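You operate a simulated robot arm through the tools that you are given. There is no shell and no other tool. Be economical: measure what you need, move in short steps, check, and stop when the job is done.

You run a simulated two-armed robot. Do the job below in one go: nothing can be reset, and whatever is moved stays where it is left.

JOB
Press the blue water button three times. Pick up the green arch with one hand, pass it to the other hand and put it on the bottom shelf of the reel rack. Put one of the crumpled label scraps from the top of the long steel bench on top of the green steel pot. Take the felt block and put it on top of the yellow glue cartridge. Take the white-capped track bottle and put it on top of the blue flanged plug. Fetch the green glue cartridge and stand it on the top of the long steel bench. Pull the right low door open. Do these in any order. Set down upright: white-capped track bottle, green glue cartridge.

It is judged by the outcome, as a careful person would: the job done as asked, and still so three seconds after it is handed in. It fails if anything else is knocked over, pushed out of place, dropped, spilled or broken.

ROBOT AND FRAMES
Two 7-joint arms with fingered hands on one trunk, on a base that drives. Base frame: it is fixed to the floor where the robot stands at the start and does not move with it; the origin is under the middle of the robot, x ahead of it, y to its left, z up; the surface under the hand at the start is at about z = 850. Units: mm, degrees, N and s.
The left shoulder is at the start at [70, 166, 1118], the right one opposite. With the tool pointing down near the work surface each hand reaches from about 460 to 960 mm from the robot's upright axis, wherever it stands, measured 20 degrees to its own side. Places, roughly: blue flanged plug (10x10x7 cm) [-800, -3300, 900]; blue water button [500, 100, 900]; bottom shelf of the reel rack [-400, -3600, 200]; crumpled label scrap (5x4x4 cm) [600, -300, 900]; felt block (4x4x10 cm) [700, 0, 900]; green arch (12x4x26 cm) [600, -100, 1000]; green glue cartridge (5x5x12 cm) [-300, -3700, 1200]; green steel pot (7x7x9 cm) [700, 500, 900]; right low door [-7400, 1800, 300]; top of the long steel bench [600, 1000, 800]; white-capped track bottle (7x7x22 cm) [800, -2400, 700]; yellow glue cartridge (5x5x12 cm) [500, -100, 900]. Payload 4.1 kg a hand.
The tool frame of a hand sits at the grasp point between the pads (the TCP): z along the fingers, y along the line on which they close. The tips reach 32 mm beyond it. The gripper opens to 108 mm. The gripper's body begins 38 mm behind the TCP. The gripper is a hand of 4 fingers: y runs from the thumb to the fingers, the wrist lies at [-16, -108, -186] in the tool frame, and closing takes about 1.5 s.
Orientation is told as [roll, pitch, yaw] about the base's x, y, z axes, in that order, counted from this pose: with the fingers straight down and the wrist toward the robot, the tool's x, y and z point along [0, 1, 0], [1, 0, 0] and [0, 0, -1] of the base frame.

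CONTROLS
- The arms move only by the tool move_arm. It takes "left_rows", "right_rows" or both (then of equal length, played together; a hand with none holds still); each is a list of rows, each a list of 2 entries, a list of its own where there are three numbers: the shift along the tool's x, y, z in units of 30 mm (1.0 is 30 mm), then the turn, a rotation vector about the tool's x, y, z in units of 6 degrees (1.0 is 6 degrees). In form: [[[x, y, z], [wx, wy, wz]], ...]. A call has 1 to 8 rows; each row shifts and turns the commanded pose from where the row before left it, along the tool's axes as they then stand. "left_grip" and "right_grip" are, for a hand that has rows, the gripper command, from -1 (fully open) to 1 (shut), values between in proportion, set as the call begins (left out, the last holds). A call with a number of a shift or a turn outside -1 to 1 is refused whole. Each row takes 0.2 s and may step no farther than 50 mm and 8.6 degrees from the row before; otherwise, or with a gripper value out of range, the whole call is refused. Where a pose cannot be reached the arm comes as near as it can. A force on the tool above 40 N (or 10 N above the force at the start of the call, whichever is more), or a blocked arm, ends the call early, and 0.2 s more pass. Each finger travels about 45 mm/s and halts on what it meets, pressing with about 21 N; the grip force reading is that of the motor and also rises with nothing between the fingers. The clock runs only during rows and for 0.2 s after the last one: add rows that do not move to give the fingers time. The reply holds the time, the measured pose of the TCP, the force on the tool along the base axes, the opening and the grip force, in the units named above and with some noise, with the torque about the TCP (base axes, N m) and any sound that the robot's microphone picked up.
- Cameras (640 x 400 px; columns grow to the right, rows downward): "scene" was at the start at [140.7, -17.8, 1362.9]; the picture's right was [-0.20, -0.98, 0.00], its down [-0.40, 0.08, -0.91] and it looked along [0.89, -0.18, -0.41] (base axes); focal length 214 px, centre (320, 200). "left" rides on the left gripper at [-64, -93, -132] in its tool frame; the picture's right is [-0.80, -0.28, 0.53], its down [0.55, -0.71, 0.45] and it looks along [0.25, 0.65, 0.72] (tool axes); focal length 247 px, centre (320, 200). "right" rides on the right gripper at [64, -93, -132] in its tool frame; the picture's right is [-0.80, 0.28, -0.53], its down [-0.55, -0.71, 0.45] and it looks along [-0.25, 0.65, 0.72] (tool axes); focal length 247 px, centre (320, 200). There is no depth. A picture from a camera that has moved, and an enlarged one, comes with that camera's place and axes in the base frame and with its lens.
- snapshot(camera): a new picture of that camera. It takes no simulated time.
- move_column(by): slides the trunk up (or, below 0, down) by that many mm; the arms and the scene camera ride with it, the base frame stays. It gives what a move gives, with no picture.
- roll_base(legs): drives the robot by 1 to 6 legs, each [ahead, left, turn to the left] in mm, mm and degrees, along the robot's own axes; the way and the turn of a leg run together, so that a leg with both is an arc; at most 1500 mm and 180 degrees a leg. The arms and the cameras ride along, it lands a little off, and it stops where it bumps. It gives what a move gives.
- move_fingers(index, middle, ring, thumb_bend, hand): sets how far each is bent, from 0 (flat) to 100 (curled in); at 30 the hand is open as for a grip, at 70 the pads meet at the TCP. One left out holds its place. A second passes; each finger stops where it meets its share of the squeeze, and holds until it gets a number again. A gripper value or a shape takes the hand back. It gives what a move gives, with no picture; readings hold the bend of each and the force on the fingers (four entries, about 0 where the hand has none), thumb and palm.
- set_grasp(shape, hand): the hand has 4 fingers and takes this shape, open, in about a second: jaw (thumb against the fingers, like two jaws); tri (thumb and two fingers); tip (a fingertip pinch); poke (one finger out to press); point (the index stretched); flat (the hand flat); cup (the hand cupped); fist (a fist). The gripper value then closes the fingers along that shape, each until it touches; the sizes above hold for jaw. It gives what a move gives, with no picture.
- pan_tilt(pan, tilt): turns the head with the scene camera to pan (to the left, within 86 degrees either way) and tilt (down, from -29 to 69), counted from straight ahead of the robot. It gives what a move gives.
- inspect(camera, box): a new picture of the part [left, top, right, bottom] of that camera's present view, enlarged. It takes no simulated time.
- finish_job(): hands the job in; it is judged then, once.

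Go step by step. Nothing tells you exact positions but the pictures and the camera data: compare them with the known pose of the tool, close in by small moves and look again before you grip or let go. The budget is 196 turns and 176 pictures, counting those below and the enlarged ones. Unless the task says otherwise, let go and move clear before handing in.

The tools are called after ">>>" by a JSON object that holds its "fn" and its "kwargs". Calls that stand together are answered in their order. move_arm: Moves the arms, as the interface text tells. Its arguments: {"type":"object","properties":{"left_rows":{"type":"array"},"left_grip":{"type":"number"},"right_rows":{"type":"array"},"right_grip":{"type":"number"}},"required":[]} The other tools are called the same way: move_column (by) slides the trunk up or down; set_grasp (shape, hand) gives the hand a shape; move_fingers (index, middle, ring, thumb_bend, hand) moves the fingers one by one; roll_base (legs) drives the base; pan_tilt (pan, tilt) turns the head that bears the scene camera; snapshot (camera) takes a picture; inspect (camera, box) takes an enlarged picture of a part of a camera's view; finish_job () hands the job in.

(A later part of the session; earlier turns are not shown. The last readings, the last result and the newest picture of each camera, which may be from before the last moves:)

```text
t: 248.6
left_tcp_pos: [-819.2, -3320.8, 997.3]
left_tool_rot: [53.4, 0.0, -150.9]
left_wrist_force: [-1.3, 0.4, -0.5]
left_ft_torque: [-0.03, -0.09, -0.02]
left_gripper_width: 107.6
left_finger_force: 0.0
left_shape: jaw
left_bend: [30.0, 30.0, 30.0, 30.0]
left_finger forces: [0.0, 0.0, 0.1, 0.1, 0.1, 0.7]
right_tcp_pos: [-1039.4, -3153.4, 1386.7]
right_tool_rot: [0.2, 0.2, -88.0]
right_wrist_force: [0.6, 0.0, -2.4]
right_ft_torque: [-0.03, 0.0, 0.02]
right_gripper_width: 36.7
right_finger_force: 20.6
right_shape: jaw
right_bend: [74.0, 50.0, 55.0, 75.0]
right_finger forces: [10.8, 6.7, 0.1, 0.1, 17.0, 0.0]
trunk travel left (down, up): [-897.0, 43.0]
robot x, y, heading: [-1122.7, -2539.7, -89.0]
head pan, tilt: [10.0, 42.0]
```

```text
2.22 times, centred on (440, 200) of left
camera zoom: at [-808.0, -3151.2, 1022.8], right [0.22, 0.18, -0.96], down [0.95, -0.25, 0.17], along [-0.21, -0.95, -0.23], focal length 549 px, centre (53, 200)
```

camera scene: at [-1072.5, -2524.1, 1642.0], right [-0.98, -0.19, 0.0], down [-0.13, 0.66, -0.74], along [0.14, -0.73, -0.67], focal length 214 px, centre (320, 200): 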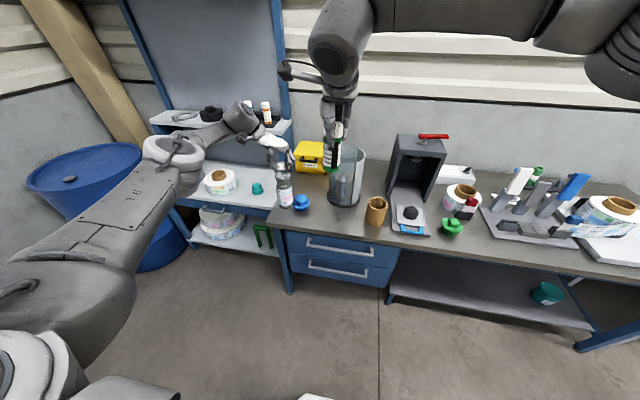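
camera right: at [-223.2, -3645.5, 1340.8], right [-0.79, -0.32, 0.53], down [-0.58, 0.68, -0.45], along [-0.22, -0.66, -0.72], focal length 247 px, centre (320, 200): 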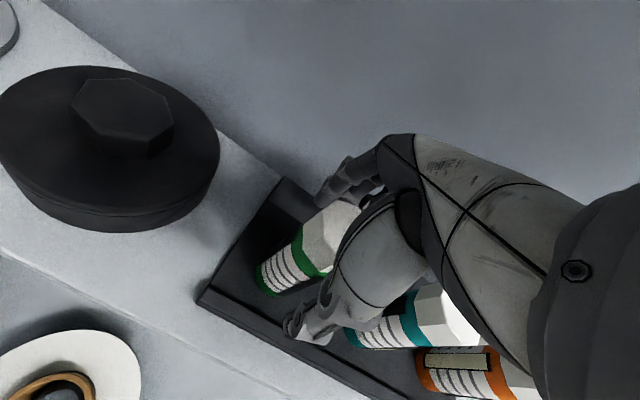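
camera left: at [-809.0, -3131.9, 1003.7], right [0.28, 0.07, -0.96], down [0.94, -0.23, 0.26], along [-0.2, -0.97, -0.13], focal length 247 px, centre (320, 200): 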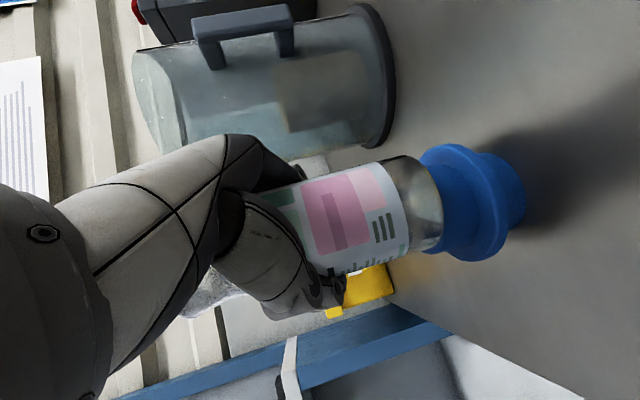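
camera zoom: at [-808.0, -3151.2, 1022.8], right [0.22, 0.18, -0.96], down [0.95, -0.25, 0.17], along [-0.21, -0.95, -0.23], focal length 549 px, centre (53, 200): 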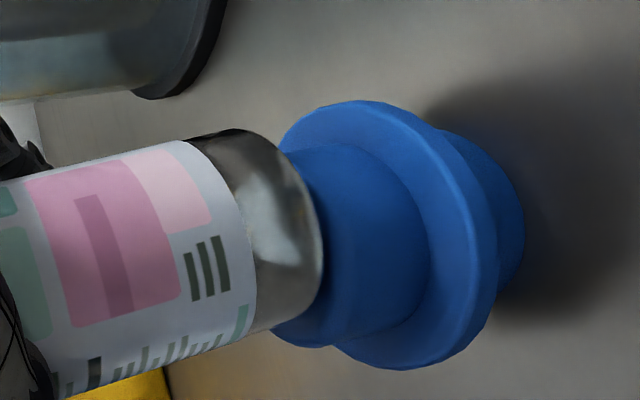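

I can't settle it by geometry; a further controlled 10 mm retreat will show whether the bottle keeps following (still recoverable) or stands.

>>> {"fn": "move_arm", "kwargs": {"left_rows": [[[0, 0, -0.12], [0, 0, 0]], [[0, 0, 0], [0, 0, 0]], [[0, 0, 0], [0, 0, 0]]]}}

>>> {"fn": "move_arm", "kwargs": {"left_rows": [[[0, 0, -0.12], [0, 0, 0]], [[0, 0, 0], [0, 0, 0]], [[0, 0, 0], [0, 0, 0]]]}}

```text
t: 249.4
left_tcp_pos: [-821.1, -3318.4, 999.6]
left_tool_rot: [53.4, -0.1, -150.7]
left_wrist_force: [-0.7, 1.2, -0.7]
left_ft_torque: [-0.05, -0.07, 0.02]
left_gripper_width: 107.8
left_finger_force: 0.1
left_shape: jaw
left_bend: [30.0, 30.0, 30.0, 30.0]
left_finger forces: [0.0, 0.0, 0.0, 0.0, 0.0, 0.6]
right_tcp_pos: [-1039.2, -3153.8, 1387.3]
right_tool_rot: [0.2, 0.1, -88.1]
right_wrist_force: [0.4, 0.1, -1.6]
right_ft_torque: [0.01, 0.01, 0.0]
right_gripper_width: 36.4
right_finger_force: 21.1
right_shape: jaw
right_bend: [74.0, 50.0, 55.0, 75.0]
right_finger forces: [10.8, 6.6, 0.1, 0.0, 16.9, 0.1]
trunk travel left (down, up): [-897.0, 43.0]
robot x, y, heading: [-1119.0, -2540.4, -89.0]
head pan, tilt: [10.0, 42.0]
```

```text
t: 250.2
left_tcp_pos: [-821.0, -3315.1, 1001.2]
left_tool_rot: [53.3, -0.1, -150.9]
left_wrist_force: [-0.8, 0.9, -0.8]
left_ft_torque: [-0.01, -0.05, 0.05]
left_gripper_width: 107.8
left_finger_force: 0.0
left_shape: jaw
left_bend: [30.0, 30.0, 30.0, 30.0]
left_finger forces: [0.0, 0.0, 0.1, 0.0, 0.0, 0.7]
right_tcp_pos: [-1039.8, -3154.1, 1386.4]
right_tool_rot: [0.2, 0.1, -88.1]
right_wrist_force: [0.0, -0.1, -1.3]
right_ft_torque: [0.03, -0.02, 0.03]
right_gripper_width: 36.2
right_finger_force: 21.3
right_shape: jaw
right_bend: [74.0, 50.0, 55.0, 75.0]
right_finger forces: [10.8, 6.7, 0.0, 0.1, 17.0, 0.1]
trunk travel left (down, up): [-897.0, 43.0]
robot x, y, heading: [-1118.4, -2538.1, -89.3]
head pan, tilt: [10.0, 42.0]
```

>>> {"fn": "inspect", "kwargs": {"camera": "scene", "box": [240, 165, 320, 235]}}

```text
5.71 times, centred on (280, 200) of scene
camera zoom: at [-1103.7, -2672.1, 1607.1], right [-0.98, -0.19, 0.0], down [-0.13, 0.66, -0.74], along [0.14, -0.73, -0.67], focal length 1226 px, centre (549, 200)
```

zoom: 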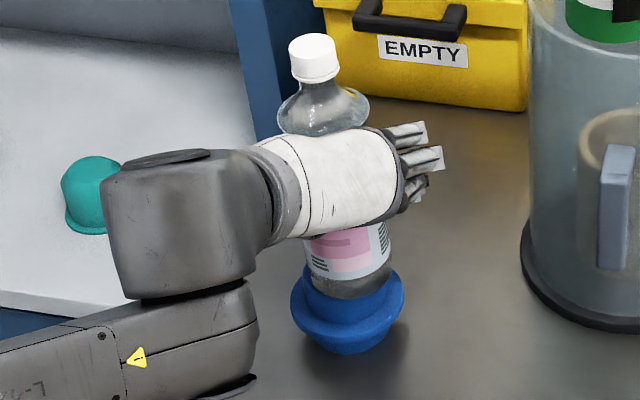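

By the 22 cm height the bottle actually reads as vertical. I retreat another 12 mm and compare.

>>> {"fn": "move_arm", "kwargs": {"left_rows": [[[0, 0, -0.2], [0, 0, 0]], [[0, 0, -0.2], [0, 0, 0]], [[0, 0, 0], [0, 0, 0]], [[0, 0, 0], [0, 0, 0]]]}}

>>> {"fn": "inspect", "kwargs": {"camera": "scene", "box": [240, 165, 320, 235]}}

```text
t: 251.2
left_tcp_pos: [-826.8, -3307.5, 1009.7]
left_tool_rot: [53.4, -0.1, -150.8]
left_wrist_force: [0.6, 0.1, -1.0]
left_ft_torque: [-0.01, -0.01, 0.01]
left_gripper_width: 107.6
left_finger_force: 0.1
left_shape: jaw
left_bend: [30.0, 30.0, 30.0, 30.0]
left_finger forces: [0.0, 0.1, 0.0, 0.0, 0.0, 0.1]
right_tcp_pos: [-1039.6, -3154.2, 1387.9]
right_tool_rot: [0.3, 0.1, -88.1]
right_wrist_force: [-0.3, -0.2, -1.6]
right_ft_torque: [0.01, -0.03, 0.01]
right_gripper_width: 36.4
right_finger_force: 21.0
right_shape: jaw
right_bend: [74.0, 50.0, 55.0, 75.0]
right_finger forces: [10.8, 6.7, 0.1, 0.0, 16.9, 0.0]
trunk travel left (down, up): [-897.0, 43.0]
robot x, y, heading: [-1121.5, -2536.2, -89.2]
head pan, tilt: [10.0, 42.0]
```

```text
5.71 times, centred on (280, 200) of scene
camera zoom: at [-1103.6, -2672.1, 1607.1], right [-0.98, -0.19, 0.0], down [-0.13, 0.66, -0.74], along [0.14, -0.73, -0.67], focal length 1226 px, centre (549, 200)
```

zoom: 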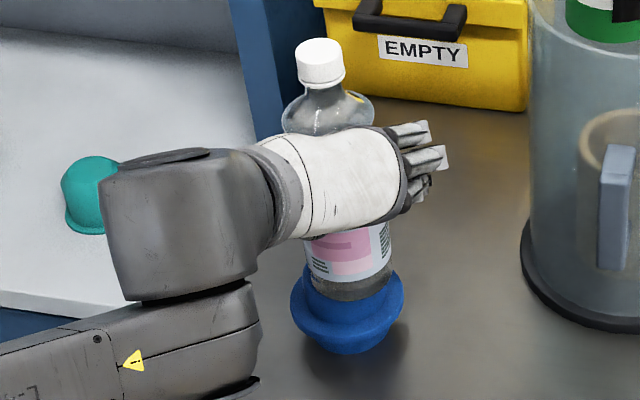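

The contact is gone and the bottle stands on its own. I withdraw the hand along its fingers.

>>> {"fn": "move_arm", "kwargs": {"left_rows": [[[0, 0, -0.4], [0, 0, 0]], [[0, 0, -0.6], [0, 0, 0]], [[0, 0, -0.8], [0, 0, 0]], [[0, 0, -0.9], [0, 0, 0]], [[0, 0, -0.9], [0, 0, 0]], [[0, 0, -0.9], [0, 0, 0]], [[0, 0, -0.9], [0, 0, 0]]]}}

>>> {"fn": "inspect", "kwargs": {"camera": "scene", "box": [220, 140, 340, 240]}}

```text
t: 252.8
left_tcp_pos: [-889.7, -3193.3, 1106.5]
left_tool_rot: [53.5, -0.1, -150.7]
left_wrist_force: [-0.7, -0.5, 0.2]
left_ft_torque: [-0.01, -0.01, 0.0]
left_gripper_width: 107.7
left_finger_force: 0.0
left_shape: jaw
left_bend: [30.0, 30.0, 30.0, 30.0]
left_finger forces: [0.1, 0.0, 0.0, 0.0, 0.1, 0.0]
right_tcp_pos: [-1040.1, -3151.9, 1387.2]
right_tool_rot: [0.2, 0.1, -88.1]
right_wrist_force: [1.1, -0.2, -1.9]
right_ft_torque: [0.0, -0.01, 0.01]
right_gripper_width: 36.6
right_finger_force: 20.4
right_shape: jaw
right_bend: [74.0, 50.0, 55.0, 75.0]
right_finger forces: [10.9, 6.7, 0.1, 0.1, 17.0, 0.0]
trunk travel left (down, up): [-897.0, 43.0]
robot x, y, heading: [-1119.7, -2539.5, -88.9]
head pan, tilt: [10.0, 42.0]
```

```text
4.00 times, centred on (280, 190) of scene
camera zoom: at [-1104.0, -2671.2, 1607.2], right [-0.98, -0.19, 0.0], down [-0.13, 0.66, -0.74], along [0.14, -0.73, -0.67], focal length 858 px, centre (480, 240)
```

zoom: 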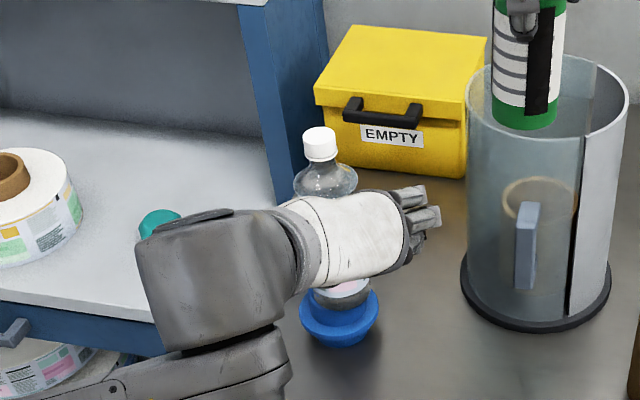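

The bottle stands upright on the plug. Now back to the long bench: I pull the left hand back, swing the right hand (cartridge) outward, then drive.

>>> {"fn": "move_arm", "kwargs": {"right_rows": [[[-0.9, 0, -0.1], [0, 0, 0]], [[-0.9, 0, -0.1], [0, 0, 0]], [[-0.9, 0, -0.1], [0, 0, 0]], [[-0.9, 0, -0.1], [0, 0, 0]], [[-0.9, 0, -0.1], [0, 0, 0]], [[-0.9, 0, -0.1], [0, 0, 0]], [[-0.9, 0, -0.1], [0, 0, 0]]], "left_rows": [[[0, 0, 0], [0, 0, 0]], [[0, 0, 0], [0, 0, 0]], [[0, 0, -0.9], [0, 0, 0]], [[0, 0, -0.9], [0, 0, 0]], [[0, 0, -0.9], [0, 0, 0]], [[0, 0, -0.9], [0, 0, 0]], [[0, 0, -0.9], [0, 0, 0]]]}}

>>> {"fn": "roll_base", "kwargs": {"legs": [[-350, 0, 0], [0, 0, 89], [0, 1100, 0], [0, 1090, 0], [700, 0, 0]]}}

>>> {"fn": "pan_tilt", "kwargs": {"pan": 10, "tilt": 38}}

>>> {"fn": "snapshot", "kwargs": {"camera": "scene"}}

```text
t: 254.4
left_tcp_pos: [-944.4, -3098.8, 1187.2]
left_tool_rot: [53.4, 0.1, -150.8]
left_wrist_force: [1.3, 0.1, -0.3]
left_ft_torque: [-0.01, 0.01, -0.03]
left_gripper_width: 107.6
left_finger_force: 0.0
left_shape: jaw
left_bend: [30.0, 30.0, 30.0, 30.0]
left_finger forces: [0.1, 0.0, 0.0, 0.1, 0.0, 0.0]
right_tcp_pos: [-1232.8, -3159.3, 1408.6]
right_tool_rot: [0.2, 0.1, -88.0]
right_wrist_force: [0.0, -0.1, -1.5]
right_ft_torque: [0.0, 0.0, 0.01]
right_gripper_width: 36.5
right_finger_force: 20.8
right_shape: jaw
right_bend: [74.0, 50.0, 55.0, 75.0]
right_finger forces: [10.7, 6.7, 0.0, 0.1, 16.8, 0.0]
trunk travel left (down, up): [-897.0, 43.0]
robot x, y, heading: [-1117.5, -2540.7, -89.3]
head pan, tilt: [10.0, 42.0]
```

```text
t: 274.2
left_tcp_pos: [182.9, 140.4, 1185.8]
left_tool_rot: [53.4, 0.0, -63.5]
left_wrist_force: [0.0, -0.9, 0.0]
left_ft_torque: [-0.04, -0.01, 0.02]
left_gripper_width: 107.7
left_finger_force: 0.1
left_shape: jaw
left_bend: [30.0, 30.0, 30.0, 30.0]
left_finger forces: [0.0, 0.0, 0.1, 0.1, 0.0, 0.0]
right_tcp_pos: [229.6, -149.0, 1407.8]
right_tool_rot: [0.2, 0.1, -0.8]
right_wrist_force: [0.6, 0.5, -2.1]
right_ft_torque: [-0.02, 0.02, -0.01]
right_gripper_width: 36.3
right_finger_force: 21.7
right_shape: jaw
right_bend: [74.0, 50.0, 55.0, 75.0]
right_finger forces: [10.9, 6.7, 0.1, 0.0, 16.8, 0.0]
trunk travel left (down, up): [-897.0, 43.0]
robot x, y, heading: [-387.2, -11.2, -1.7]
head pan, tilt: [10.0, 42.0]
```

```text
t: 274.8
left_tcp_pos: [183.8, 140.5, 1184.4]
left_tool_rot: [53.4, -0.2, -63.4]
left_wrist_force: [-0.9, 0.4, 0.6]
left_ft_torque: [0.0, 0.01, 0.0]
left_gripper_width: 107.8
left_finger_force: 0.0
left_shape: jaw
left_bend: [30.0, 30.0, 30.0, 30.0]
left_finger forces: [0.0, 0.1, 0.1, 0.0, 0.1, 0.1]
right_tcp_pos: [228.9, -149.8, 1406.5]
right_tool_rot: [0.1, 0.2, -0.7]
right_wrist_force: [-0.5, 0.2, -1.8]
right_ft_torque: [0.02, 0.02, 0.02]
right_gripper_width: 36.3
right_finger_force: 21.4
right_shape: jaw
right_bend: [74.0, 50.0, 55.0, 75.0]
right_finger forces: [10.9, 6.7, 0.0, 0.0, 16.8, 0.1]
trunk travel left (down, up): [-897.0, 43.0]
robot x, y, heading: [-385.2, -12.9, -1.7]
head pan, tilt: [10.0, 38.0]
```

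```text
22 pictures are left
camera scene: at [-248.6, 0.2, 1613.0], right [0.14, -0.99, 0.0], down [-0.61, -0.09, -0.79], along [0.78, 0.11, -0.62], focal length 214 px, centre (320, 200)
```

scene: 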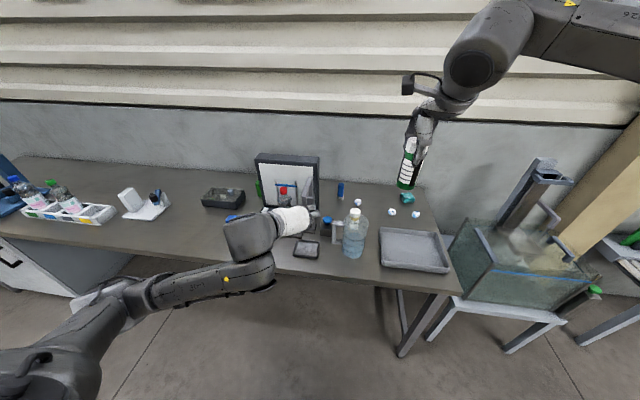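

Everything on the bench is in place. I'll stand the cartridge in the free spot where the arch was, about [600, -140]. Drive closer, lower the trunk, reach over and come down.

>>> {"fn": "roll_base", "kwargs": {"legs": [[155, 0, 1.6]]}}

>>> {"fn": "move_column", "kwargs": {"by": -150}}

>>> {"fn": "move_arm", "kwargs": {"right_rows": [[[0, 0.9, 0], [0, 0, 0]], [[0, 0.9, 0], [0, 0, 0]], [[0, 0.9, 0], [0, 0, 0]], [[0, 0.9, 0], [0, 0, 0]], [[0, 0.9, 0.2], [0, 0, 0]], [[0, 0.9, 0.3], [0, 0, 0]], [[0, 0.9, 0.3], [0, 0, 0]], [[0, 0.9, 0.3], [0, 0, 0]]]}}

>>> {"fn": "move_arm", "kwargs": {"right_rows": [[[0, 0, 0.9], [0, 0, 0]], [[0, 0, 0.9], [0, 0, 0]], [[0, 0, 0.9], [0, 0, 0]], [[0, 0, 0.9], [0, 0, 0]], [[0, 0, 0.9], [0, 0, 0]], [[0, 0, 0.9], [0, 0, 0]], [[0, 0, 0.9], [0, 0, 0]]]}}

>>> {"fn": "snapshot", "kwargs": {"camera": "scene"}}

```text
t: 276.2
left_tcp_pos: [329.8, 153.5, 1187.4]
left_tool_rot: [53.6, -0.1, -61.9]
left_wrist_force: [-0.3, -0.8, 0.1]
left_ft_torque: [0.02, -0.01, 0.01]
left_gripper_width: 107.5
left_finger_force: 0.1
left_shape: jaw
left_bend: [30.0, 30.0, 30.0, 30.0]
left_finger forces: [0.1, 0.0, 0.0, 0.0, 0.1, 0.0]
right_tcp_pos: [384.0, -134.9, 1408.6]
right_tool_rot: [0.2, 0.1, 0.9]
right_wrist_force: [-0.8, 0.6, -2.1]
right_ft_torque: [0.01, -0.01, 0.01]
right_gripper_width: 36.3
right_finger_force: 20.9
right_shape: jaw
right_bend: [74.0, 50.0, 55.0, 75.0]
right_finger forces: [10.9, 6.7, 0.0, 0.0, 16.8, 0.0]
trunk travel left (down, up): [-897.0, 43.0]
robot x, y, heading: [-228.7, -13.0, -0.1]
head pan, tilt: [10.0, 38.0]
```

```text
t: 278.0
left_tcp_pos: [332.8, 153.8, 1036.0]
left_tool_rot: [53.4, -0.2, -61.9]
left_wrist_force: [0.7, 0.0, -0.5]
left_ft_torque: [0.0, 0.02, 0.0]
left_gripper_width: 107.8
left_finger_force: 0.2
left_shape: jaw
left_bend: [30.0, 30.0, 30.0, 30.0]
left_finger forces: [0.0, 0.1, 0.0, 0.1, 0.1, 0.0]
right_tcp_pos: [387.9, -134.8, 1257.2]
right_tool_rot: [0.3, 0.1, 0.9]
right_wrist_force: [-0.5, 0.2, -2.2]
right_ft_torque: [-0.04, 0.0, -0.02]
right_gripper_width: 36.2
right_finger_force: 20.9
right_shape: jaw
right_bend: [74.0, 50.0, 55.0, 75.0]
right_finger forces: [10.9, 6.7, 0.0, 0.1, 16.7, 0.0]
trunk travel left (down, up): [-747.0, 193.0]
robot x, y, heading: [-233.1, -13.5, -0.1]
head pan, tilt: [10.0, 38.0]
```

```text
t: 279.8
left_tcp_pos: [333.4, 155.9, 1034.8]
left_tool_rot: [53.5, -0.1, -61.9]
left_wrist_force: [1.1, 0.4, -0.7]
left_ft_torque: [-0.01, -0.02, 0.0]
left_gripper_width: 107.6
left_finger_force: 0.0
left_shape: jaw
left_bend: [30.0, 30.0, 30.0, 30.0]
left_finger forces: [0.0, 0.1, 0.0, 0.0, 0.0, 0.1]
right_tcp_pos: [603.6, -131.5, 1222.0]
right_tool_rot: [0.2, 0.3, 0.8]
right_wrist_force: [0.9, -0.4, -1.1]
right_ft_torque: [-0.04, -0.01, 0.0]
right_gripper_width: 36.1
right_finger_force: 21.4
right_shape: jaw
right_bend: [74.0, 50.0, 55.0, 75.0]
right_finger forces: [10.9, 6.8, 0.1, 0.0, 16.8, 0.1]
trunk travel left (down, up): [-747.0, 193.0]
robot x, y, heading: [-229.6, -12.7, -0.2]
head pan, tilt: [10.0, 38.0]
```

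```text
t: 281.4
left_tcp_pos: [333.4, 154.1, 1036.5]
left_tool_rot: [53.4, -0.1, -62.0]
left_wrist_force: [1.1, -0.3, -0.2]
left_ft_torque: [-0.01, 0.0, 0.02]
left_gripper_width: 107.8
left_finger_force: 0.1
left_shape: jaw
left_bend: [30.0, 30.0, 30.0, 30.0]
left_finger forces: [0.1, 0.1, 0.1, 0.0, 0.0, 0.1]
right_tcp_pos: [604.4, -130.5, 1032.7]
right_tool_rot: [0.2, 0.2, 0.9]
right_wrist_force: [0.5, 0.4, -2.1]
right_ft_torque: [0.02, -0.05, -0.03]
right_gripper_width: 36.5
right_finger_force: 20.9
right_shape: jaw
right_bend: [74.0, 50.0, 55.0, 75.0]
right_finger forces: [10.9, 6.8, 0.0, 0.0, 16.7, 0.0]
trunk travel left (down, up): [-747.0, 193.0]
robot x, y, heading: [-230.1, -12.0, 0.0]
head pan, tilt: [10.0, 38.0]
```

```text
21 pictures are left
camera scene: at [-93.8, 1.4, 1462.9], right [0.17, -0.99, 0.0], down [-0.61, -0.11, -0.79], along [0.78, 0.13, -0.62], focal length 214 px, centre (320, 200)
```

scene: 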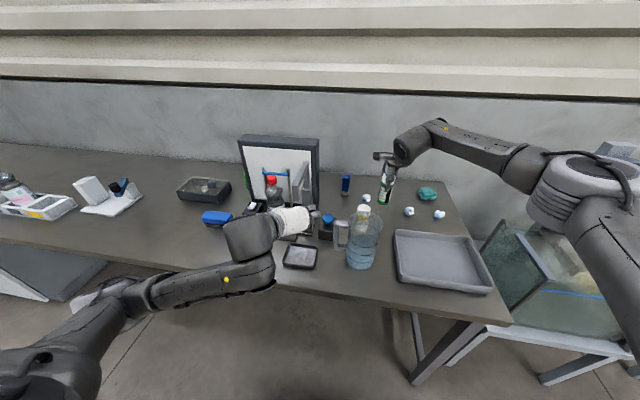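

The spot below is clear. I lower until the cartridge touches the bench.

>>> {"fn": "move_arm", "kwargs": {"right_rows": [[[0, 0, 0.8], [0, 0, 0]], [[0, 0, 0.8], [0, 0, 0]], [[0, 0, 0.3], [0, 0, 0]]]}}

>>> {"fn": "move_arm", "kwargs": {"right_rows": [[[0, 0, 0.12], [0, 0, 0]], [[0, 0, 0.12], [0, 0, 0]]]}}

>>> {"fn": "move_arm", "kwargs": {"right_rows": [[[0, 0, 0.12], [0, 0, 0]], [[0, 0, 0.1], [0, 0, 0]]]}}

```text
t: 282.2
left_tcp_pos: [332.9, 153.2, 1037.6]
left_tool_rot: [53.4, -0.1, -61.9]
left_wrist_force: [0.3, 0.2, 0.7]
left_ft_torque: [0.01, 0.03, -0.01]
left_gripper_width: 107.9
left_finger_force: 0.1
left_shape: jaw
left_bend: [30.0, 30.0, 30.0, 30.0]
left_finger forces: [0.1, 0.1, 0.0, 0.1, 0.0, 0.0]
right_tcp_pos: [601.9, -129.0, 977.7]
right_tool_rot: [0.1, 0.1, 1.0]
right_wrist_force: [0.6, 0.5, -2.7]
right_ft_torque: [0.03, 0.02, -0.01]
right_gripper_width: 36.0
right_finger_force: 21.2
right_shape: jaw
right_bend: [74.0, 50.0, 55.0, 75.0]
right_finger forces: [10.9, 6.8, 0.1, 0.1, 16.8, 0.0]
trunk travel left (down, up): [-747.0, 193.0]
robot x, y, heading: [-226.3, -14.3, -0.1]
head pan, tilt: [10.0, 38.0]
```

```text
t: 282.8
left_tcp_pos: [332.6, 153.6, 1035.8]
left_tool_rot: [53.4, -0.1, -61.9]
left_wrist_force: [0.1, 0.8, 0.1]
left_ft_torque: [0.01, 0.01, 0.01]
left_gripper_width: 107.6
left_finger_force: 0.0
left_shape: jaw
left_bend: [30.0, 30.0, 30.0, 30.0]
left_finger forces: [0.1, 0.0, 0.0, 0.0, 0.1, 0.0]
right_tcp_pos: [603.2, -131.1, 970.4]
right_tool_rot: [0.2, 0.1, 0.8]
right_wrist_force: [-0.4, -0.3, -2.7]
right_ft_torque: [-0.03, -0.01, -0.03]
right_gripper_width: 36.4
right_finger_force: 21.1
right_shape: jaw
right_bend: [74.0, 50.0, 55.0, 75.0]
right_finger forces: [10.8, 6.8, 0.0, 0.0, 16.7, 0.0]
trunk travel left (down, up): [-747.0, 193.0]
robot x, y, heading: [-231.8, -14.6, -0.3]
head pan, tilt: [10.0, 38.0]
```

```text
t: 283.4
left_tcp_pos: [333.3, 153.8, 1036.0]
left_tool_rot: [53.4, -0.2, -61.9]
left_wrist_force: [0.2, 0.0, -0.3]
left_ft_torque: [0.01, -0.01, 0.01]
left_gripper_width: 107.8
left_finger_force: 0.0
left_shape: jaw
left_bend: [30.0, 30.0, 30.0, 30.0]
left_finger forces: [0.1, 0.0, 0.0, 0.1, 0.1, 0.0]
right_tcp_pos: [602.6, -130.0, 963.3]
right_tool_rot: [0.2, 0.1, 0.9]
right_wrist_force: [-0.2, -0.1, -2.1]
right_ft_torque: [0.0, -0.02, 0.01]
right_gripper_width: 36.2
right_finger_force: 20.8
right_shape: jaw
right_bend: [74.0, 50.0, 55.0, 75.0]
right_finger forces: [11.0, 6.8, 0.1, 0.1, 16.7, 0.1]
trunk travel left (down, up): [-747.0, 193.0]
robot x, y, heading: [-228.1, -11.4, 0.0]
head pan, tilt: [10.0, 38.0]
```

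>>> {"fn": "move_arm", "kwargs": {"right_rows": [[[0, 0, 0.12], [0, 0, 0]], [[0, 0, 0.1], [0, 0, 0]]]}}

>>> {"fn": "move_arm", "kwargs": {"right_rows": [[[0, 0, 0.1], [0, 0, 0]], [[0, 0, 0], [0, 0, 0]]]}}

>>> {"fn": "move_arm", "kwargs": {"right_rows": [[[0, 0, 0.1], [0, 0, 0]], [[0, 0, 0], [0, 0, 0]]]}}

```text
t: 284.0
left_tcp_pos: [332.9, 154.1, 1036.5]
left_tool_rot: [53.4, -0.1, -61.9]
left_wrist_force: [-0.4, -0.1, 0.0]
left_ft_torque: [-0.01, 0.0, 0.0]
left_gripper_width: 108.0
left_finger_force: 0.0
left_shape: jaw
left_bend: [30.0, 30.0, 30.0, 30.0]
left_finger forces: [0.0, 0.0, 0.1, 0.0, 0.0, 0.0]
right_tcp_pos: [602.4, -130.0, 957.1]
right_tool_rot: [0.2, 0.1, 0.9]
right_wrist_force: [-0.1, -0.5, -0.8]
right_ft_torque: [0.01, 0.01, 0.0]
right_gripper_width: 36.0
right_finger_force: 21.2
right_shape: jaw
right_bend: [74.0, 50.0, 55.0, 75.0]
right_finger forces: [10.9, 6.8, 0.1, 0.0, 16.6, 0.0]
trunk travel left (down, up): [-747.0, 193.0]
robot x, y, heading: [-229.3, -15.1, 0.4]
head pan, tilt: [10.0, 38.0]
```

```text
t: 284.6
left_tcp_pos: [332.4, 154.2, 1035.6]
left_tool_rot: [53.4, -0.1, -61.8]
left_wrist_force: [-0.7, 0.1, 0.1]
left_ft_torque: [-0.01, 0.04, -0.02]
left_gripper_width: 107.5
left_finger_force: 0.1
left_shape: jaw
left_bend: [30.0, 30.0, 30.0, 30.0]
left_finger forces: [0.1, 0.0, 0.0, 0.0, 0.0, 0.0]
right_tcp_pos: [602.9, -129.5, 954.0]
right_tool_rot: [0.2, 0.1, 0.8]
right_wrist_force: [0.9, -0.2, -3.8]
right_ft_torque: [0.02, 0.01, 0.0]
right_gripper_width: 36.2
right_finger_force: 22.0
right_shape: jaw
right_bend: [74.0, 50.0, 55.0, 75.0]
right_finger forces: [10.9, 6.8, 0.0, 0.1, 16.7, 0.0]
trunk travel left (down, up): [-747.0, 193.0]
robot x, y, heading: [-226.1, -13.9, -0.4]
head pan, tilt: [10.0, 38.0]
```

```text
t: 285.2
left_tcp_pos: [332.9, 154.4, 1035.2]
left_tool_rot: [53.4, -0.1, -61.9]
left_wrist_force: [-0.1, 0.2, 0.3]
left_ft_torque: [-0.01, 0.0, 0.01]
left_gripper_width: 107.7
left_finger_force: 0.0
left_shape: jaw
left_bend: [30.0, 30.0, 30.0, 30.0]
left_finger forces: [0.0, 0.0, 0.0, 0.0, 0.1, 0.0]
right_tcp_pos: [603.0, -130.0, 952.5]
right_tool_rot: [0.2, 0.1, 0.9]
right_wrist_force: [-0.4, 0.6, -0.8]
right_ft_torque: [0.01, -0.02, 0.02]
right_gripper_width: 36.5
right_finger_force: 20.9
right_shape: jaw
right_bend: [74.0, 50.0, 55.0, 75.0]
right_finger forces: [11.0, 6.8, 0.1, 0.0, 17.1, 0.1]
trunk travel left (down, up): [-747.0, 193.0]
robot x, y, heading: [-227.1, -16.6, 0.0]
head pan, tilt: [10.0, 38.0]
```

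>>> {"fn": "move_arm", "kwargs": {"right_rows": [[[0, 0, 0.1], [0, 0, 0]], [[0, 0, 0], [0, 0, 0]]]}}

>>> {"fn": "move_arm", "kwargs": {"right_rows": [[[0, 0, 0], [0, 0, 0]], [[0, 0, 0], [0, 0, 0]], [[0, 0, 0], [0, 0, 0]], [[0, 0, 0], [0, 0, 0]], [[0, 0, 0], [0, 0, 0]]], "right_grip": -1}}

>>> {"fn": "move_arm", "kwargs": {"right_rows": [[[0, 0, -0.5], [0, 0, 0]], [[0, 0, -0.8], [0, 0, 0]], [[0, 0, -0.9], [0, 0, 0]], [[0, 0, -0.9], [0, 0, 0]], [[0, 0, -0.9], [0, 0, 0]], [[0, 0, -0.9], [0, 0, 0]], [[0, 0, -0.9], [0, 0, 0]]]}}

>>> {"fn": "inspect", "kwargs": {"camera": "scene", "box": [320, 150, 460, 260]}}

```text
t: 285.8
left_tcp_pos: [330.4, 155.7, 1037.3]
left_tool_rot: [53.6, -0.2, -61.7]
left_wrist_force: [0.5, -0.3, 0.4]
left_ft_torque: [0.01, -0.06, 0.0]
left_gripper_width: 108.0
left_finger_force: 0.0
left_shape: jaw
left_bend: [30.0, 30.0, 30.0, 30.0]
left_finger forces: [0.0, 0.1, 0.1, 0.1, 0.1, 0.0]
right_tcp_pos: [601.6, -128.7, 951.5]
right_tool_rot: [0.2, -0.1, 0.9]
right_wrist_force: [-1.9, 2.3, 9.1]
right_ft_torque: [0.05, -0.08, 0.05]
right_gripper_width: 36.5
right_finger_force: 21.1
right_shape: jaw
right_bend: [74.0, 50.0, 55.0, 75.0]
right_finger forces: [11.6, 7.3, 0.1, 0.0, 19.2, 0.0]
trunk travel left (down, up): [-747.0, 193.0]
robot x, y, heading: [-231.7, -13.6, -0.1]
head pan, tilt: [10.0, 38.0]
```

```text
t: 287.0
left_tcp_pos: [332.9, 154.0, 1035.5]
left_tool_rot: [53.4, -0.1, -61.9]
left_wrist_force: [0.4, 0.8, 0.3]
left_ft_torque: [0.0, -0.03, 0.0]
left_gripper_width: 107.6
left_finger_force: 0.1
left_shape: jaw
left_bend: [30.0, 30.0, 30.0, 30.0]
left_finger forces: [0.0, 0.0, 0.0, 0.0, 0.0, 0.1]
right_tcp_pos: [603.1, -130.9, 948.2]
right_tool_rot: [0.2, 0.1, 0.9]
right_wrist_force: [-0.1, -0.8, -1.3]
right_ft_torque: [-0.03, 0.02, 0.04]
right_gripper_width: 107.7
right_finger_force: 0.1
right_shape: jaw
right_bend: [30.0, 30.0, 30.0, 30.0]
right_finger forces: [0.0, 0.1, 0.0, 0.0, 0.1, 0.0]
trunk travel left (down, up): [-747.0, 193.0]
robot x, y, heading: [-228.9, -12.2, 0.2]
head pan, tilt: [10.0, 38.0]
```

```text
t: 288.6
left_tcp_pos: [331.8, 153.4, 1035.9]
left_tool_rot: [53.5, -0.2, -61.8]
left_wrist_force: [-0.4, 0.0, 0.0]
left_ft_torque: [0.01, -0.03, -0.01]
left_gripper_width: 107.5
left_finger_force: 0.0
left_shape: jaw
left_bend: [30.0, 30.0, 30.0, 30.0]
left_finger forces: [0.0, 0.0, 0.1, 0.1, 0.0, 0.0]
right_tcp_pos: [601.3, -130.2, 1122.8]
right_tool_rot: [0.2, 0.1, 0.9]
right_wrist_force: [0.3, -0.2, 0.9]
right_ft_torque: [-0.01, 0.02, 0.0]
right_gripper_width: 107.7
right_finger_force: 0.1
right_shape: jaw
right_bend: [30.0, 30.0, 30.0, 30.0]
right_finger forces: [0.0, 0.0, 0.1, 0.0, 0.0, 0.1]
trunk travel left (down, up): [-747.0, 193.0]
robot x, y, heading: [-230.5, -13.5, 0.0]
head pan, tilt: [10.0, 38.0]
```

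```text
3.64 times, centred on (390, 205) of scene
camera zoom: at [-96.1, 1.9, 1463.1], right [0.17, -0.99, 0.0], down [-0.61, -0.11, -0.79], along [0.78, 0.13, -0.62], focal length 780 px, centre (66, 182)
```

zoom: 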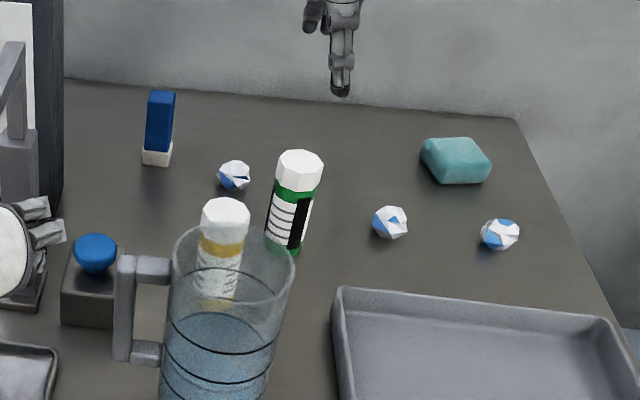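

The green cartridge stands upright on the bench. Next the felt block at about [746, 20]: I raise the left hand out of the way, drive 140 mm closer and bring the right hand over the block.

>>> {"fn": "move_arm", "kwargs": {"left_rows": [[[0.75, 0, -0.6], [0, 0, 0]], [[0.75, 0, -0.6], [0, 0, 0]], [[0.75, 0, -0.6], [0, 0, 0]], [[0.75, 0, -0.6], [0, 0, 0]], [[0.75, 0, -0.6], [0, 0, 0]], [[0.75, 0, -0.6], [0, 0, 0]], [[0.75, 0, -0.6], [0, 0, 0]], [[0.75, 0, -0.6], [0, 0, 0]]]}}

>>> {"fn": "roll_base", "kwargs": {"legs": [[140, 0, 0]]}}

>>> {"fn": "move_arm", "kwargs": {"right_rows": [[[0.9, 0, 0], [0, 0, 0]], [[0.9, 0, 0], [0, 0, 0]], [[0.9, 0, 0], [0, 0, 0]], [[0.9, 0, 0.2], [0, 0, 0]], [[0.9, 0, 0.4], [0, 0, 0]], [[0.5, 0.1, 0.5], [0, 0, 0]]]}}

>>> {"fn": "snapshot", "kwargs": {"camera": "right"}}

>>> {"fn": "inspect", "kwargs": {"camera": "scene", "box": [300, 120, 440, 250]}}

```text
t: 290.4
left_tcp_pos: [326.8, 148.5, 1267.9]
left_tool_rot: [53.4, 0.0, -61.9]
left_wrist_force: [0.1, -1.1, -1.2]
left_ft_torque: [0.01, 0.01, 0.01]
left_gripper_width: 107.6
left_finger_force: 0.1
left_shape: jaw
left_bend: [30.0, 30.0, 30.0, 30.0]
left_finger forces: [0.1, 0.0, 0.0, 0.1, 0.0, 0.0]
left hand out of reach, approached as far as the arm can: row 6
right_tcp_pos: [602.1, -130.2, 1122.2]
right_tool_rot: [0.2, 0.2, 1.0]
right_wrist_force: [-0.4, 0.5, 0.0]
right_ft_torque: [0.04, 0.02, -0.03]
right_gripper_width: 107.6
right_finger_force: 0.1
right_shape: jaw
right_bend: [30.0, 30.0, 30.0, 30.0]
right_finger forces: [0.0, 0.1, 0.0, 0.0, 0.0, 0.1]
trunk travel left (down, up): [-747.0, 193.0]
robot x, y, heading: [-233.4, -11.5, -0.3]
head pan, tilt: [10.0, 38.0]
```

```text
t: 291.7
left_tcp_pos: [465.4, 149.1, 1268.2]
left_tool_rot: [53.5, -0.1, -61.8]
left_wrist_force: [-0.1, -0.3, 0.4]
left_ft_torque: [-0.02, 0.02, 0.02]
left_gripper_width: 107.9
left_finger_force: 0.1
left_shape: jaw
left_bend: [30.0, 30.0, 30.0, 30.0]
left_finger forces: [0.0, 0.0, 0.0, 0.1, 0.0, 0.0]
right_tcp_pos: [741.3, -128.6, 1123.2]
right_tool_rot: [0.3, 0.1, 1.0]
right_wrist_force: [-1.1, 0.2, 0.7]
right_ft_torque: [-0.04, -0.01, 0.01]
right_gripper_width: 107.4
right_finger_force: 0.1
right_shape: jaw
right_bend: [30.0, 30.0, 30.0, 30.0]
right_finger forces: [0.0, 0.0, 0.0, 0.0, 0.1, 0.0]
trunk travel left (down, up): [-747.0, 193.0]
robot x, y, heading: [-88.7, -17.5, -0.3]
head pan, tilt: [10.0, 38.0]
```

```text
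t: 293.1
left_tcp_pos: [468.4, 149.5, 1265.8]
left_tool_rot: [53.4, -0.2, -61.9]
left_wrist_force: [-0.2, -0.2, -0.6]
left_ft_torque: [0.01, 0.01, -0.05]
left_gripper_width: 107.7
left_finger_force: 0.0
left_shape: jaw
left_bend: [30.0, 30.0, 30.0, 30.0]
left_finger forces: [0.1, 0.0, 0.0, 0.0, 0.0, 0.1]
right_tcp_pos: [744.3, 20.7, 1089.9]
right_tool_rot: [0.2, 0.1, 0.9]
right_wrist_force: [-0.1, 1.0, -0.2]
right_ft_torque: [0.02, 0.0, -0.03]
right_gripper_width: 107.6
right_finger_force: 0.0
right_shape: jaw
right_bend: [30.0, 30.0, 30.0, 30.0]
right_finger forces: [0.1, 0.0, 0.0, 0.0, 0.0, 0.1]
trunk travel left (down, up): [-747.0, 193.0]
robot x, y, heading: [-95.4, -15.0, -0.0]
head pan, tilt: [10.0, 38.0]
```

```text
19 pictures are left
camera right: at [652.0, 83.3, 1222.1], right [0.3, -0.79, 0.53], down [-0.7, -0.56, -0.45], along [0.65, -0.24, -0.72], focal length 247 px, centre (320, 200)
```

right: 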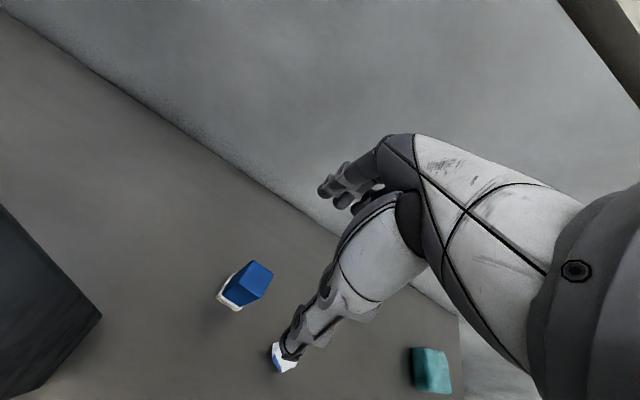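

```text
3.08 times, centred on (370, 185) of scene
camera zoom: at [45.5, 2.2, 1463.0], right [0.17, -0.98, 0.0], down [-0.61, -0.11, -0.79], along [0.78, 0.14, -0.62], focal length 660 px, centre (166, 246)
```

zoom: 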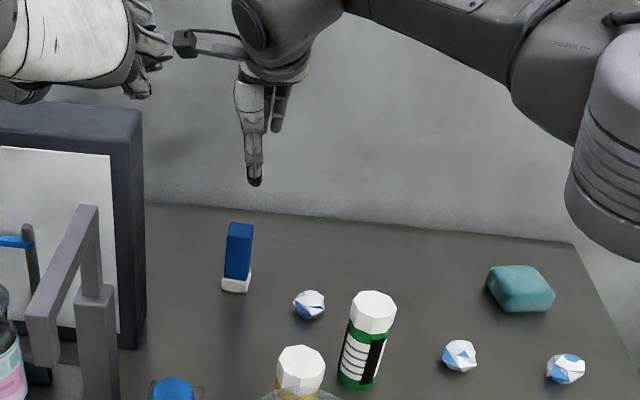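

The felt block is at [747, 27], top 950. I correct 6 mm and descend around its upper half, then grip.

>>> {"fn": "move_arm", "kwargs": {"right_rows": [[[0.2, 0.1, 0.7], [0, 0, 0]], [[0, 0, 0.9], [0, 0, 0]], [[0, 0, 0.9], [0, 0, 0]], [[0, 0, 0.9], [0, 0, 0]], [[0, 0, 0.9], [0, 0, 0]], [[0, 0, 0.9], [0, 0, 0]]]}}

>>> {"fn": "inspect", "kwargs": {"camera": "right", "box": [200, 160, 400, 340]}}

>>> {"fn": "move_arm", "kwargs": {"right_rows": [[[0, 0, 0], [0, 0, 0]], [[0, 0, 0], [0, 0, 0]], [[0, 0, 0], [0, 0, 0]], [[0, 0, 0], [0, 0, 0]], [[0, 0, 0], [0, 0, 0]], [[0, 0, 0], [0, 0, 0]], [[0, 0, 0], [0, 0, 0]]], "right_grip": 1}}

```text
t: 294.5
left_tcp_pos: [468.6, 150.6, 1266.5]
left_tool_rot: [53.4, -0.1, -61.8]
left_wrist_force: [0.1, 0.1, -0.3]
left_ft_torque: [-0.02, -0.01, -0.02]
left_gripper_width: 107.8
left_finger_force: 0.0
left_shape: jaw
left_bend: [30.0, 30.0, 30.0, 30.0]
left_finger forces: [0.0, 0.0, 0.0, 0.1, 0.0, 0.1]
right_tcp_pos: [745.6, 29.6, 934.0]
right_tool_rot: [0.2, 0.1, 0.8]
right_wrist_force: [0.9, -0.7, 0.3]
right_ft_torque: [0.01, 0.01, 0.01]
right_gripper_width: 107.6
right_finger_force: 0.1
right_shape: jaw
right_bend: [30.0, 30.0, 30.0, 30.0]
right_finger forces: [0.0, 0.1, 0.1, 0.0, 0.0, 0.0]
trunk travel left (down, up): [-747.0, 193.0]
robot x, y, heading: [-92.8, -13.1, -0.2]
head pan, tilt: [10.0, 38.0]
```

```text
2.22 times, centred on (300, 250) of right
camera zoom: at [653.8, 91.6, 1066.5], right [0.3, -0.79, 0.53], down [-0.7, -0.56, -0.45], along [0.65, -0.24, -0.72], focal length 549 px, centre (364, 89)
```

zoom: 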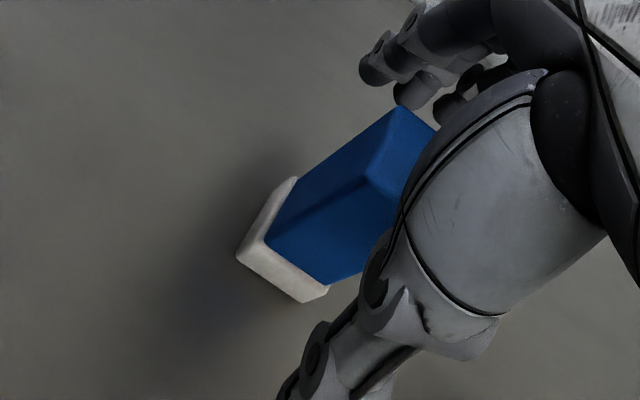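

```text
t: 296.1
left_tcp_pos: [468.1, 149.5, 1266.6]
left_tool_rot: [53.4, -0.1, -61.7]
left_wrist_force: [-0.1, -0.2, 0.6]
left_ft_torque: [0.01, -0.02, 0.0]
left_gripper_width: 108.2
left_finger_force: 0.1
left_shape: jaw
left_bend: [30.0, 30.0, 30.0, 30.0]
left_finger forces: [0.0, 0.1, 0.0, 0.1, 0.0, 0.0]
right_tcp_pos: [745.6, 28.8, 934.8]
right_tool_rot: [0.2, 0.2, 1.0]
right_wrist_force: [-0.7, -0.1, -0.1]
right_ft_torque: [0.0, 0.03, 0.02]
right_gripper_width: 27.5
right_finger_force: 21.0
right_shape: jaw
right_bend: [74.0, 56.0, 61.0, 75.0]
right_finger forces: [11.0, 6.5, 0.2, 0.1, 17.7, 0.1]
trunk travel left (down, up): [-747.0, 193.0]
robot x, y, heading: [-91.0, -13.4, -0.2]
head pan, tilt: [10.0, 38.0]
```

Gripped. I lift and carry it over to the yellow cartridge at about [511, -56].

>>> {"fn": "move_arm", "kwargs": {"right_rows": [[[0, 0, -0.5], [0, 0, 0]], [[0, 0, -0.9], [0, 0, 0]], [[0, 0, -0.9], [0, 0, 0]], [[0, 0, -0.9], [0, 0, 0]], [[0, 0, -0.9], [0, 0, 0]], [[0, 0, -0.9], [0, 0, 0]], [[0, 0, -0.9], [0, 0, 0]]]}}

>>> {"fn": "move_arm", "kwargs": {"right_rows": [[[-0.35, -0.97, 0], [0, 0, 0]], [[-0.35, -0.97, 0], [0, 0, 0]], [[-0.35, -0.97, 0], [0, 0, 0]], [[-0.35, -0.97, 0], [0, 0, 0]], [[-0.35, -0.97, 0], [0, 0, 0]], [[-0.35, -0.97, 0], [0, 0, 0]], [[-0.35, -0.97, 0], [0, 0, 0]], [[-0.35, -0.97, 0], [0, 0, 0]]]}}

>>> {"fn": "inspect", "kwargs": {"camera": "right", "box": [140, 160, 400, 390]}}

>>> {"fn": "inspect", "kwargs": {"camera": "scene", "box": [300, 120, 440, 270]}}

```text
t: 297.7
left_tcp_pos: [467.1, 150.5, 1267.3]
left_tool_rot: [53.5, -0.2, -61.7]
left_wrist_force: [-0.2, -0.5, 0.1]
left_ft_torque: [0.0, 0.0, 0.03]
left_gripper_width: 107.7
left_finger_force: 0.0
left_shape: jaw
left_bend: [30.0, 30.0, 30.0, 30.0]
left_finger forces: [0.1, 0.0, 0.1, 0.0, 0.1, 0.0]
right_tcp_pos: [744.4, 27.3, 1113.5]
right_tool_rot: [0.2, 0.1, 1.0]
right_wrist_force: [-0.4, -0.1, -0.3]
right_ft_torque: [0.01, 0.02, 0.01]
right_gripper_width: 27.8
right_finger_force: 21.0
right_shape: jaw
right_bend: [74.0, 56.0, 61.0, 75.0]
right_finger forces: [10.9, 6.6, 0.2, 0.0, 17.7, 0.0]
trunk travel left (down, up): [-747.0, 193.0]
robot x, y, heading: [-89.5, -12.4, -0.0]
head pan, tilt: [10.0, 38.0]
```

```text
t: 299.5
left_tcp_pos: [467.7, 148.3, 1267.0]
left_tool_rot: [53.6, -0.2, -61.7]
left_wrist_force: [0.2, -0.1, 0.5]
left_ft_torque: [0.02, 0.01, -0.01]
left_gripper_width: 108.0
left_finger_force: 0.1
left_shape: jaw
left_bend: [30.0, 30.0, 30.0, 30.0]
left_finger forces: [0.0, 0.0, 0.1, 0.0, 0.0, 0.0]
right_tcp_pos: [514.7, -60.8, 1111.3]
right_tool_rot: [0.2, 0.0, 1.0]
right_wrist_force: [0.0, 0.3, -0.1]
right_ft_torque: [0.0, 0.0, -0.04]
right_gripper_width: 27.8
right_finger_force: 21.4
right_shape: jaw
right_bend: [74.0, 56.0, 61.0, 75.0]
right_finger forces: [10.9, 6.8, 0.1, 0.0, 17.7, 0.0]
trunk travel left (down, up): [-747.0, 193.0]
robot x, y, heading: [-89.8, -16.7, -0.2]
head pan, tilt: [10.0, 38.0]
```

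```text
1.74 times, centred on (270, 275) of right
camera zoom: at [423.0, 1.9, 1244.0], right [0.3, -0.8, 0.53], down [-0.7, -0.56, -0.45], along [0.65, -0.24, -0.72], focal length 430 px, centre (407, 70)
```

zoom: 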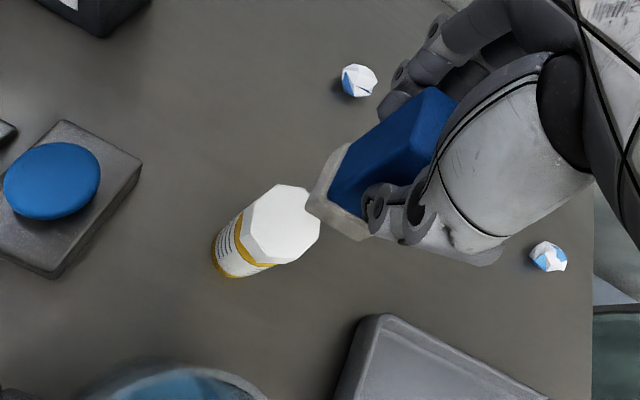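

```text
2.67 times, centred on (370, 195) of scene
camera zoom: at [44.1, 0.7, 1463.2], right [0.17, -0.98, 0.0], down [-0.61, -0.11, -0.79], along [0.78, 0.14, -0.62], focal length 572 px, centre (187, 213)
```

zoom: 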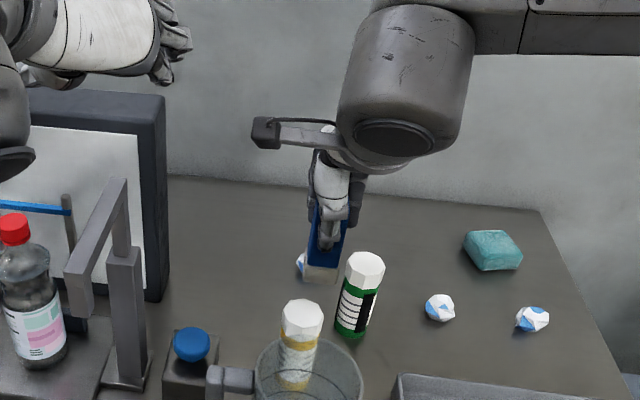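

The felt hangs as expected; the yellow cap is at [506, -54], top about 968. I shift 11 mm and lower toward it.

>>> {"fn": "move_arm", "kwargs": {"right_rows": [[[0.22, -0.29, 0], [0, 0, 0]], [[0, 0, 0.8], [0, 0, 0]], [[0, 0, 0.7], [0, 0, 0]], [[0, 0, 0], [0, 0, 0]]]}}

>>> {"fn": "inspect", "kwargs": {"camera": "right", "box": [170, 180, 370, 360]}}

```text
t: 300.5
left_tcp_pos: [466.4, 149.1, 1266.3]
left_tool_rot: [53.5, -0.2, -61.8]
left_wrist_force: [0.6, -0.1, 0.4]
left_ft_torque: [0.02, 0.01, 0.03]
left_gripper_width: 107.7
left_finger_force: 0.0
left_shape: jaw
left_bend: [30.0, 30.0, 30.0, 30.0]
left_finger forces: [0.0, 0.1, 0.0, 0.1, 0.1, 0.1]
right_tcp_pos: [505.3, -53.5, 1068.1]
right_tool_rot: [0.2, 0.1, 1.1]
right_wrist_force: [-0.1, -0.8, -0.4]
right_ft_torque: [-0.03, -0.01, 0.0]
right_gripper_width: 27.8
right_finger_force: 20.6
right_shape: jaw
right_bend: [74.0, 56.0, 61.0, 75.0]
right_finger forces: [10.8, 6.8, 0.1, 0.0, 17.7, 0.0]
trunk travel left (down, up): [-747.0, 193.0]
robot x, y, heading: [-89.3, -16.2, 0.0]
head pan, tilt: [10.0, 38.0]
```

```text
2.22 times, centred on (270, 270) of right
camera zoom: at [413.8, 9.2, 1199.2], right [0.3, -0.79, 0.53], down [-0.7, -0.56, -0.45], along [0.65, -0.24, -0.72], focal length 549 px, centre (431, 44)
```

zoom: 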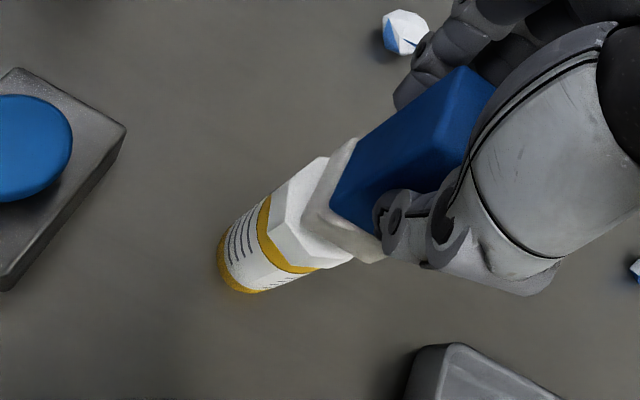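

Well lined up. I creep down to contact.

>>> {"fn": "move_arm", "kwargs": {"right_rows": [[[0, 0, 0.2], [0, 0, 0]], [[0, 0, 0.15], [0, 0, 0]]]}}

>>> {"fn": "move_arm", "kwargs": {"right_rows": [[[0, 0, 0.1], [0, 0, 0]], [[0, 0, 0], [0, 0, 0]]]}}

>>> {"fn": "move_arm", "kwargs": {"right_rows": [[[0, 0, 0.1], [0, 0, 0]], [[0, 0, 0], [0, 0, 0]]]}}

```text
t: 301.1
left_tcp_pos: [467.2, 150.4, 1266.7]
left_tool_rot: [53.5, -0.1, -61.7]
left_wrist_force: [0.4, -0.1, -0.3]
left_ft_torque: [-0.02, 0.01, 0.01]
left_gripper_width: 107.6
left_finger_force: 0.1
left_shape: jaw
left_bend: [30.0, 30.0, 30.0, 30.0]
left_finger forces: [0.0, 0.1, 0.1, 0.0, 0.0, 0.0]
right_tcp_pos: [506.6, -54.5, 1055.6]
right_tool_rot: [0.2, 0.1, 1.1]
right_wrist_force: [0.2, 0.3, -0.8]
right_ft_torque: [0.01, -0.02, -0.02]
right_gripper_width: 27.8
right_finger_force: 20.8
right_shape: jaw
right_bend: [74.0, 56.0, 61.0, 75.0]
right_finger forces: [10.9, 6.8, 0.1, 0.0, 17.7, 0.0]
trunk travel left (down, up): [-747.0, 193.0]
robot x, y, heading: [-92.3, -14.1, -0.2]
head pan, tilt: [10.0, 38.0]
```

```text
t: 301.7
left_tcp_pos: [466.6, 149.9, 1266.2]
left_tool_rot: [53.5, 0.0, -61.8]
left_wrist_force: [0.2, 0.2, -0.6]
left_ft_torque: [-0.03, -0.01, -0.02]
left_gripper_width: 107.6
left_finger_force: 0.0
left_shape: jaw
left_bend: [30.0, 30.0, 30.0, 30.0]
left_finger forces: [0.0, 0.0, 0.0, 0.0, 0.1, 0.0]
right_tcp_pos: [505.8, -53.2, 1053.2]
right_tool_rot: [0.2, 0.1, 0.9]
right_wrist_force: [-0.3, 0.9, 8.1]
right_ft_torque: [0.0, -0.04, 0.04]
right_gripper_width: 28.0
right_finger_force: 20.9
right_shape: jaw
right_bend: [74.0, 56.0, 61.0, 75.0]
right_finger forces: [11.5, 7.5, 0.1, 0.1, 19.1, 0.0]
trunk travel left (down, up): [-747.0, 193.0]
robot x, y, heading: [-93.0, -16.5, -0.2]
head pan, tilt: [10.0, 38.0]
```

```text
t: 302.3
left_tcp_pos: [466.5, 150.2, 1268.7]
left_tool_rot: [53.4, -0.2, -61.8]
left_wrist_force: [0.0, 0.0, -0.2]
left_ft_torque: [-0.01, 0.0, 0.0]
left_gripper_width: 108.0
left_finger_force: 0.1
left_shape: jaw
left_bend: [30.0, 30.0, 30.0, 30.0]
left_finger forces: [0.0, 0.1, 0.1, 0.0, 0.0, 0.0]
right_tcp_pos: [505.6, -52.8, 1052.5]
right_tool_rot: [0.2, -0.2, 0.9]
right_wrist_force: [2.2, 0.7, 23.2]
right_ft_torque: [0.04, -0.19, 0.01]
right_gripper_width: 29.1
right_finger_force: 20.7
right_shape: jaw
right_bend: [74.0, 56.0, 61.0, 75.0]
right_finger forces: [14.5, 9.2, 0.0, 0.1, 21.3, 0.0]
trunk travel left (down, up): [-747.0, 193.0]
robot x, y, heading: [-91.9, -14.6, 0.1]
head pan, tilt: [10.0, 38.0]
```

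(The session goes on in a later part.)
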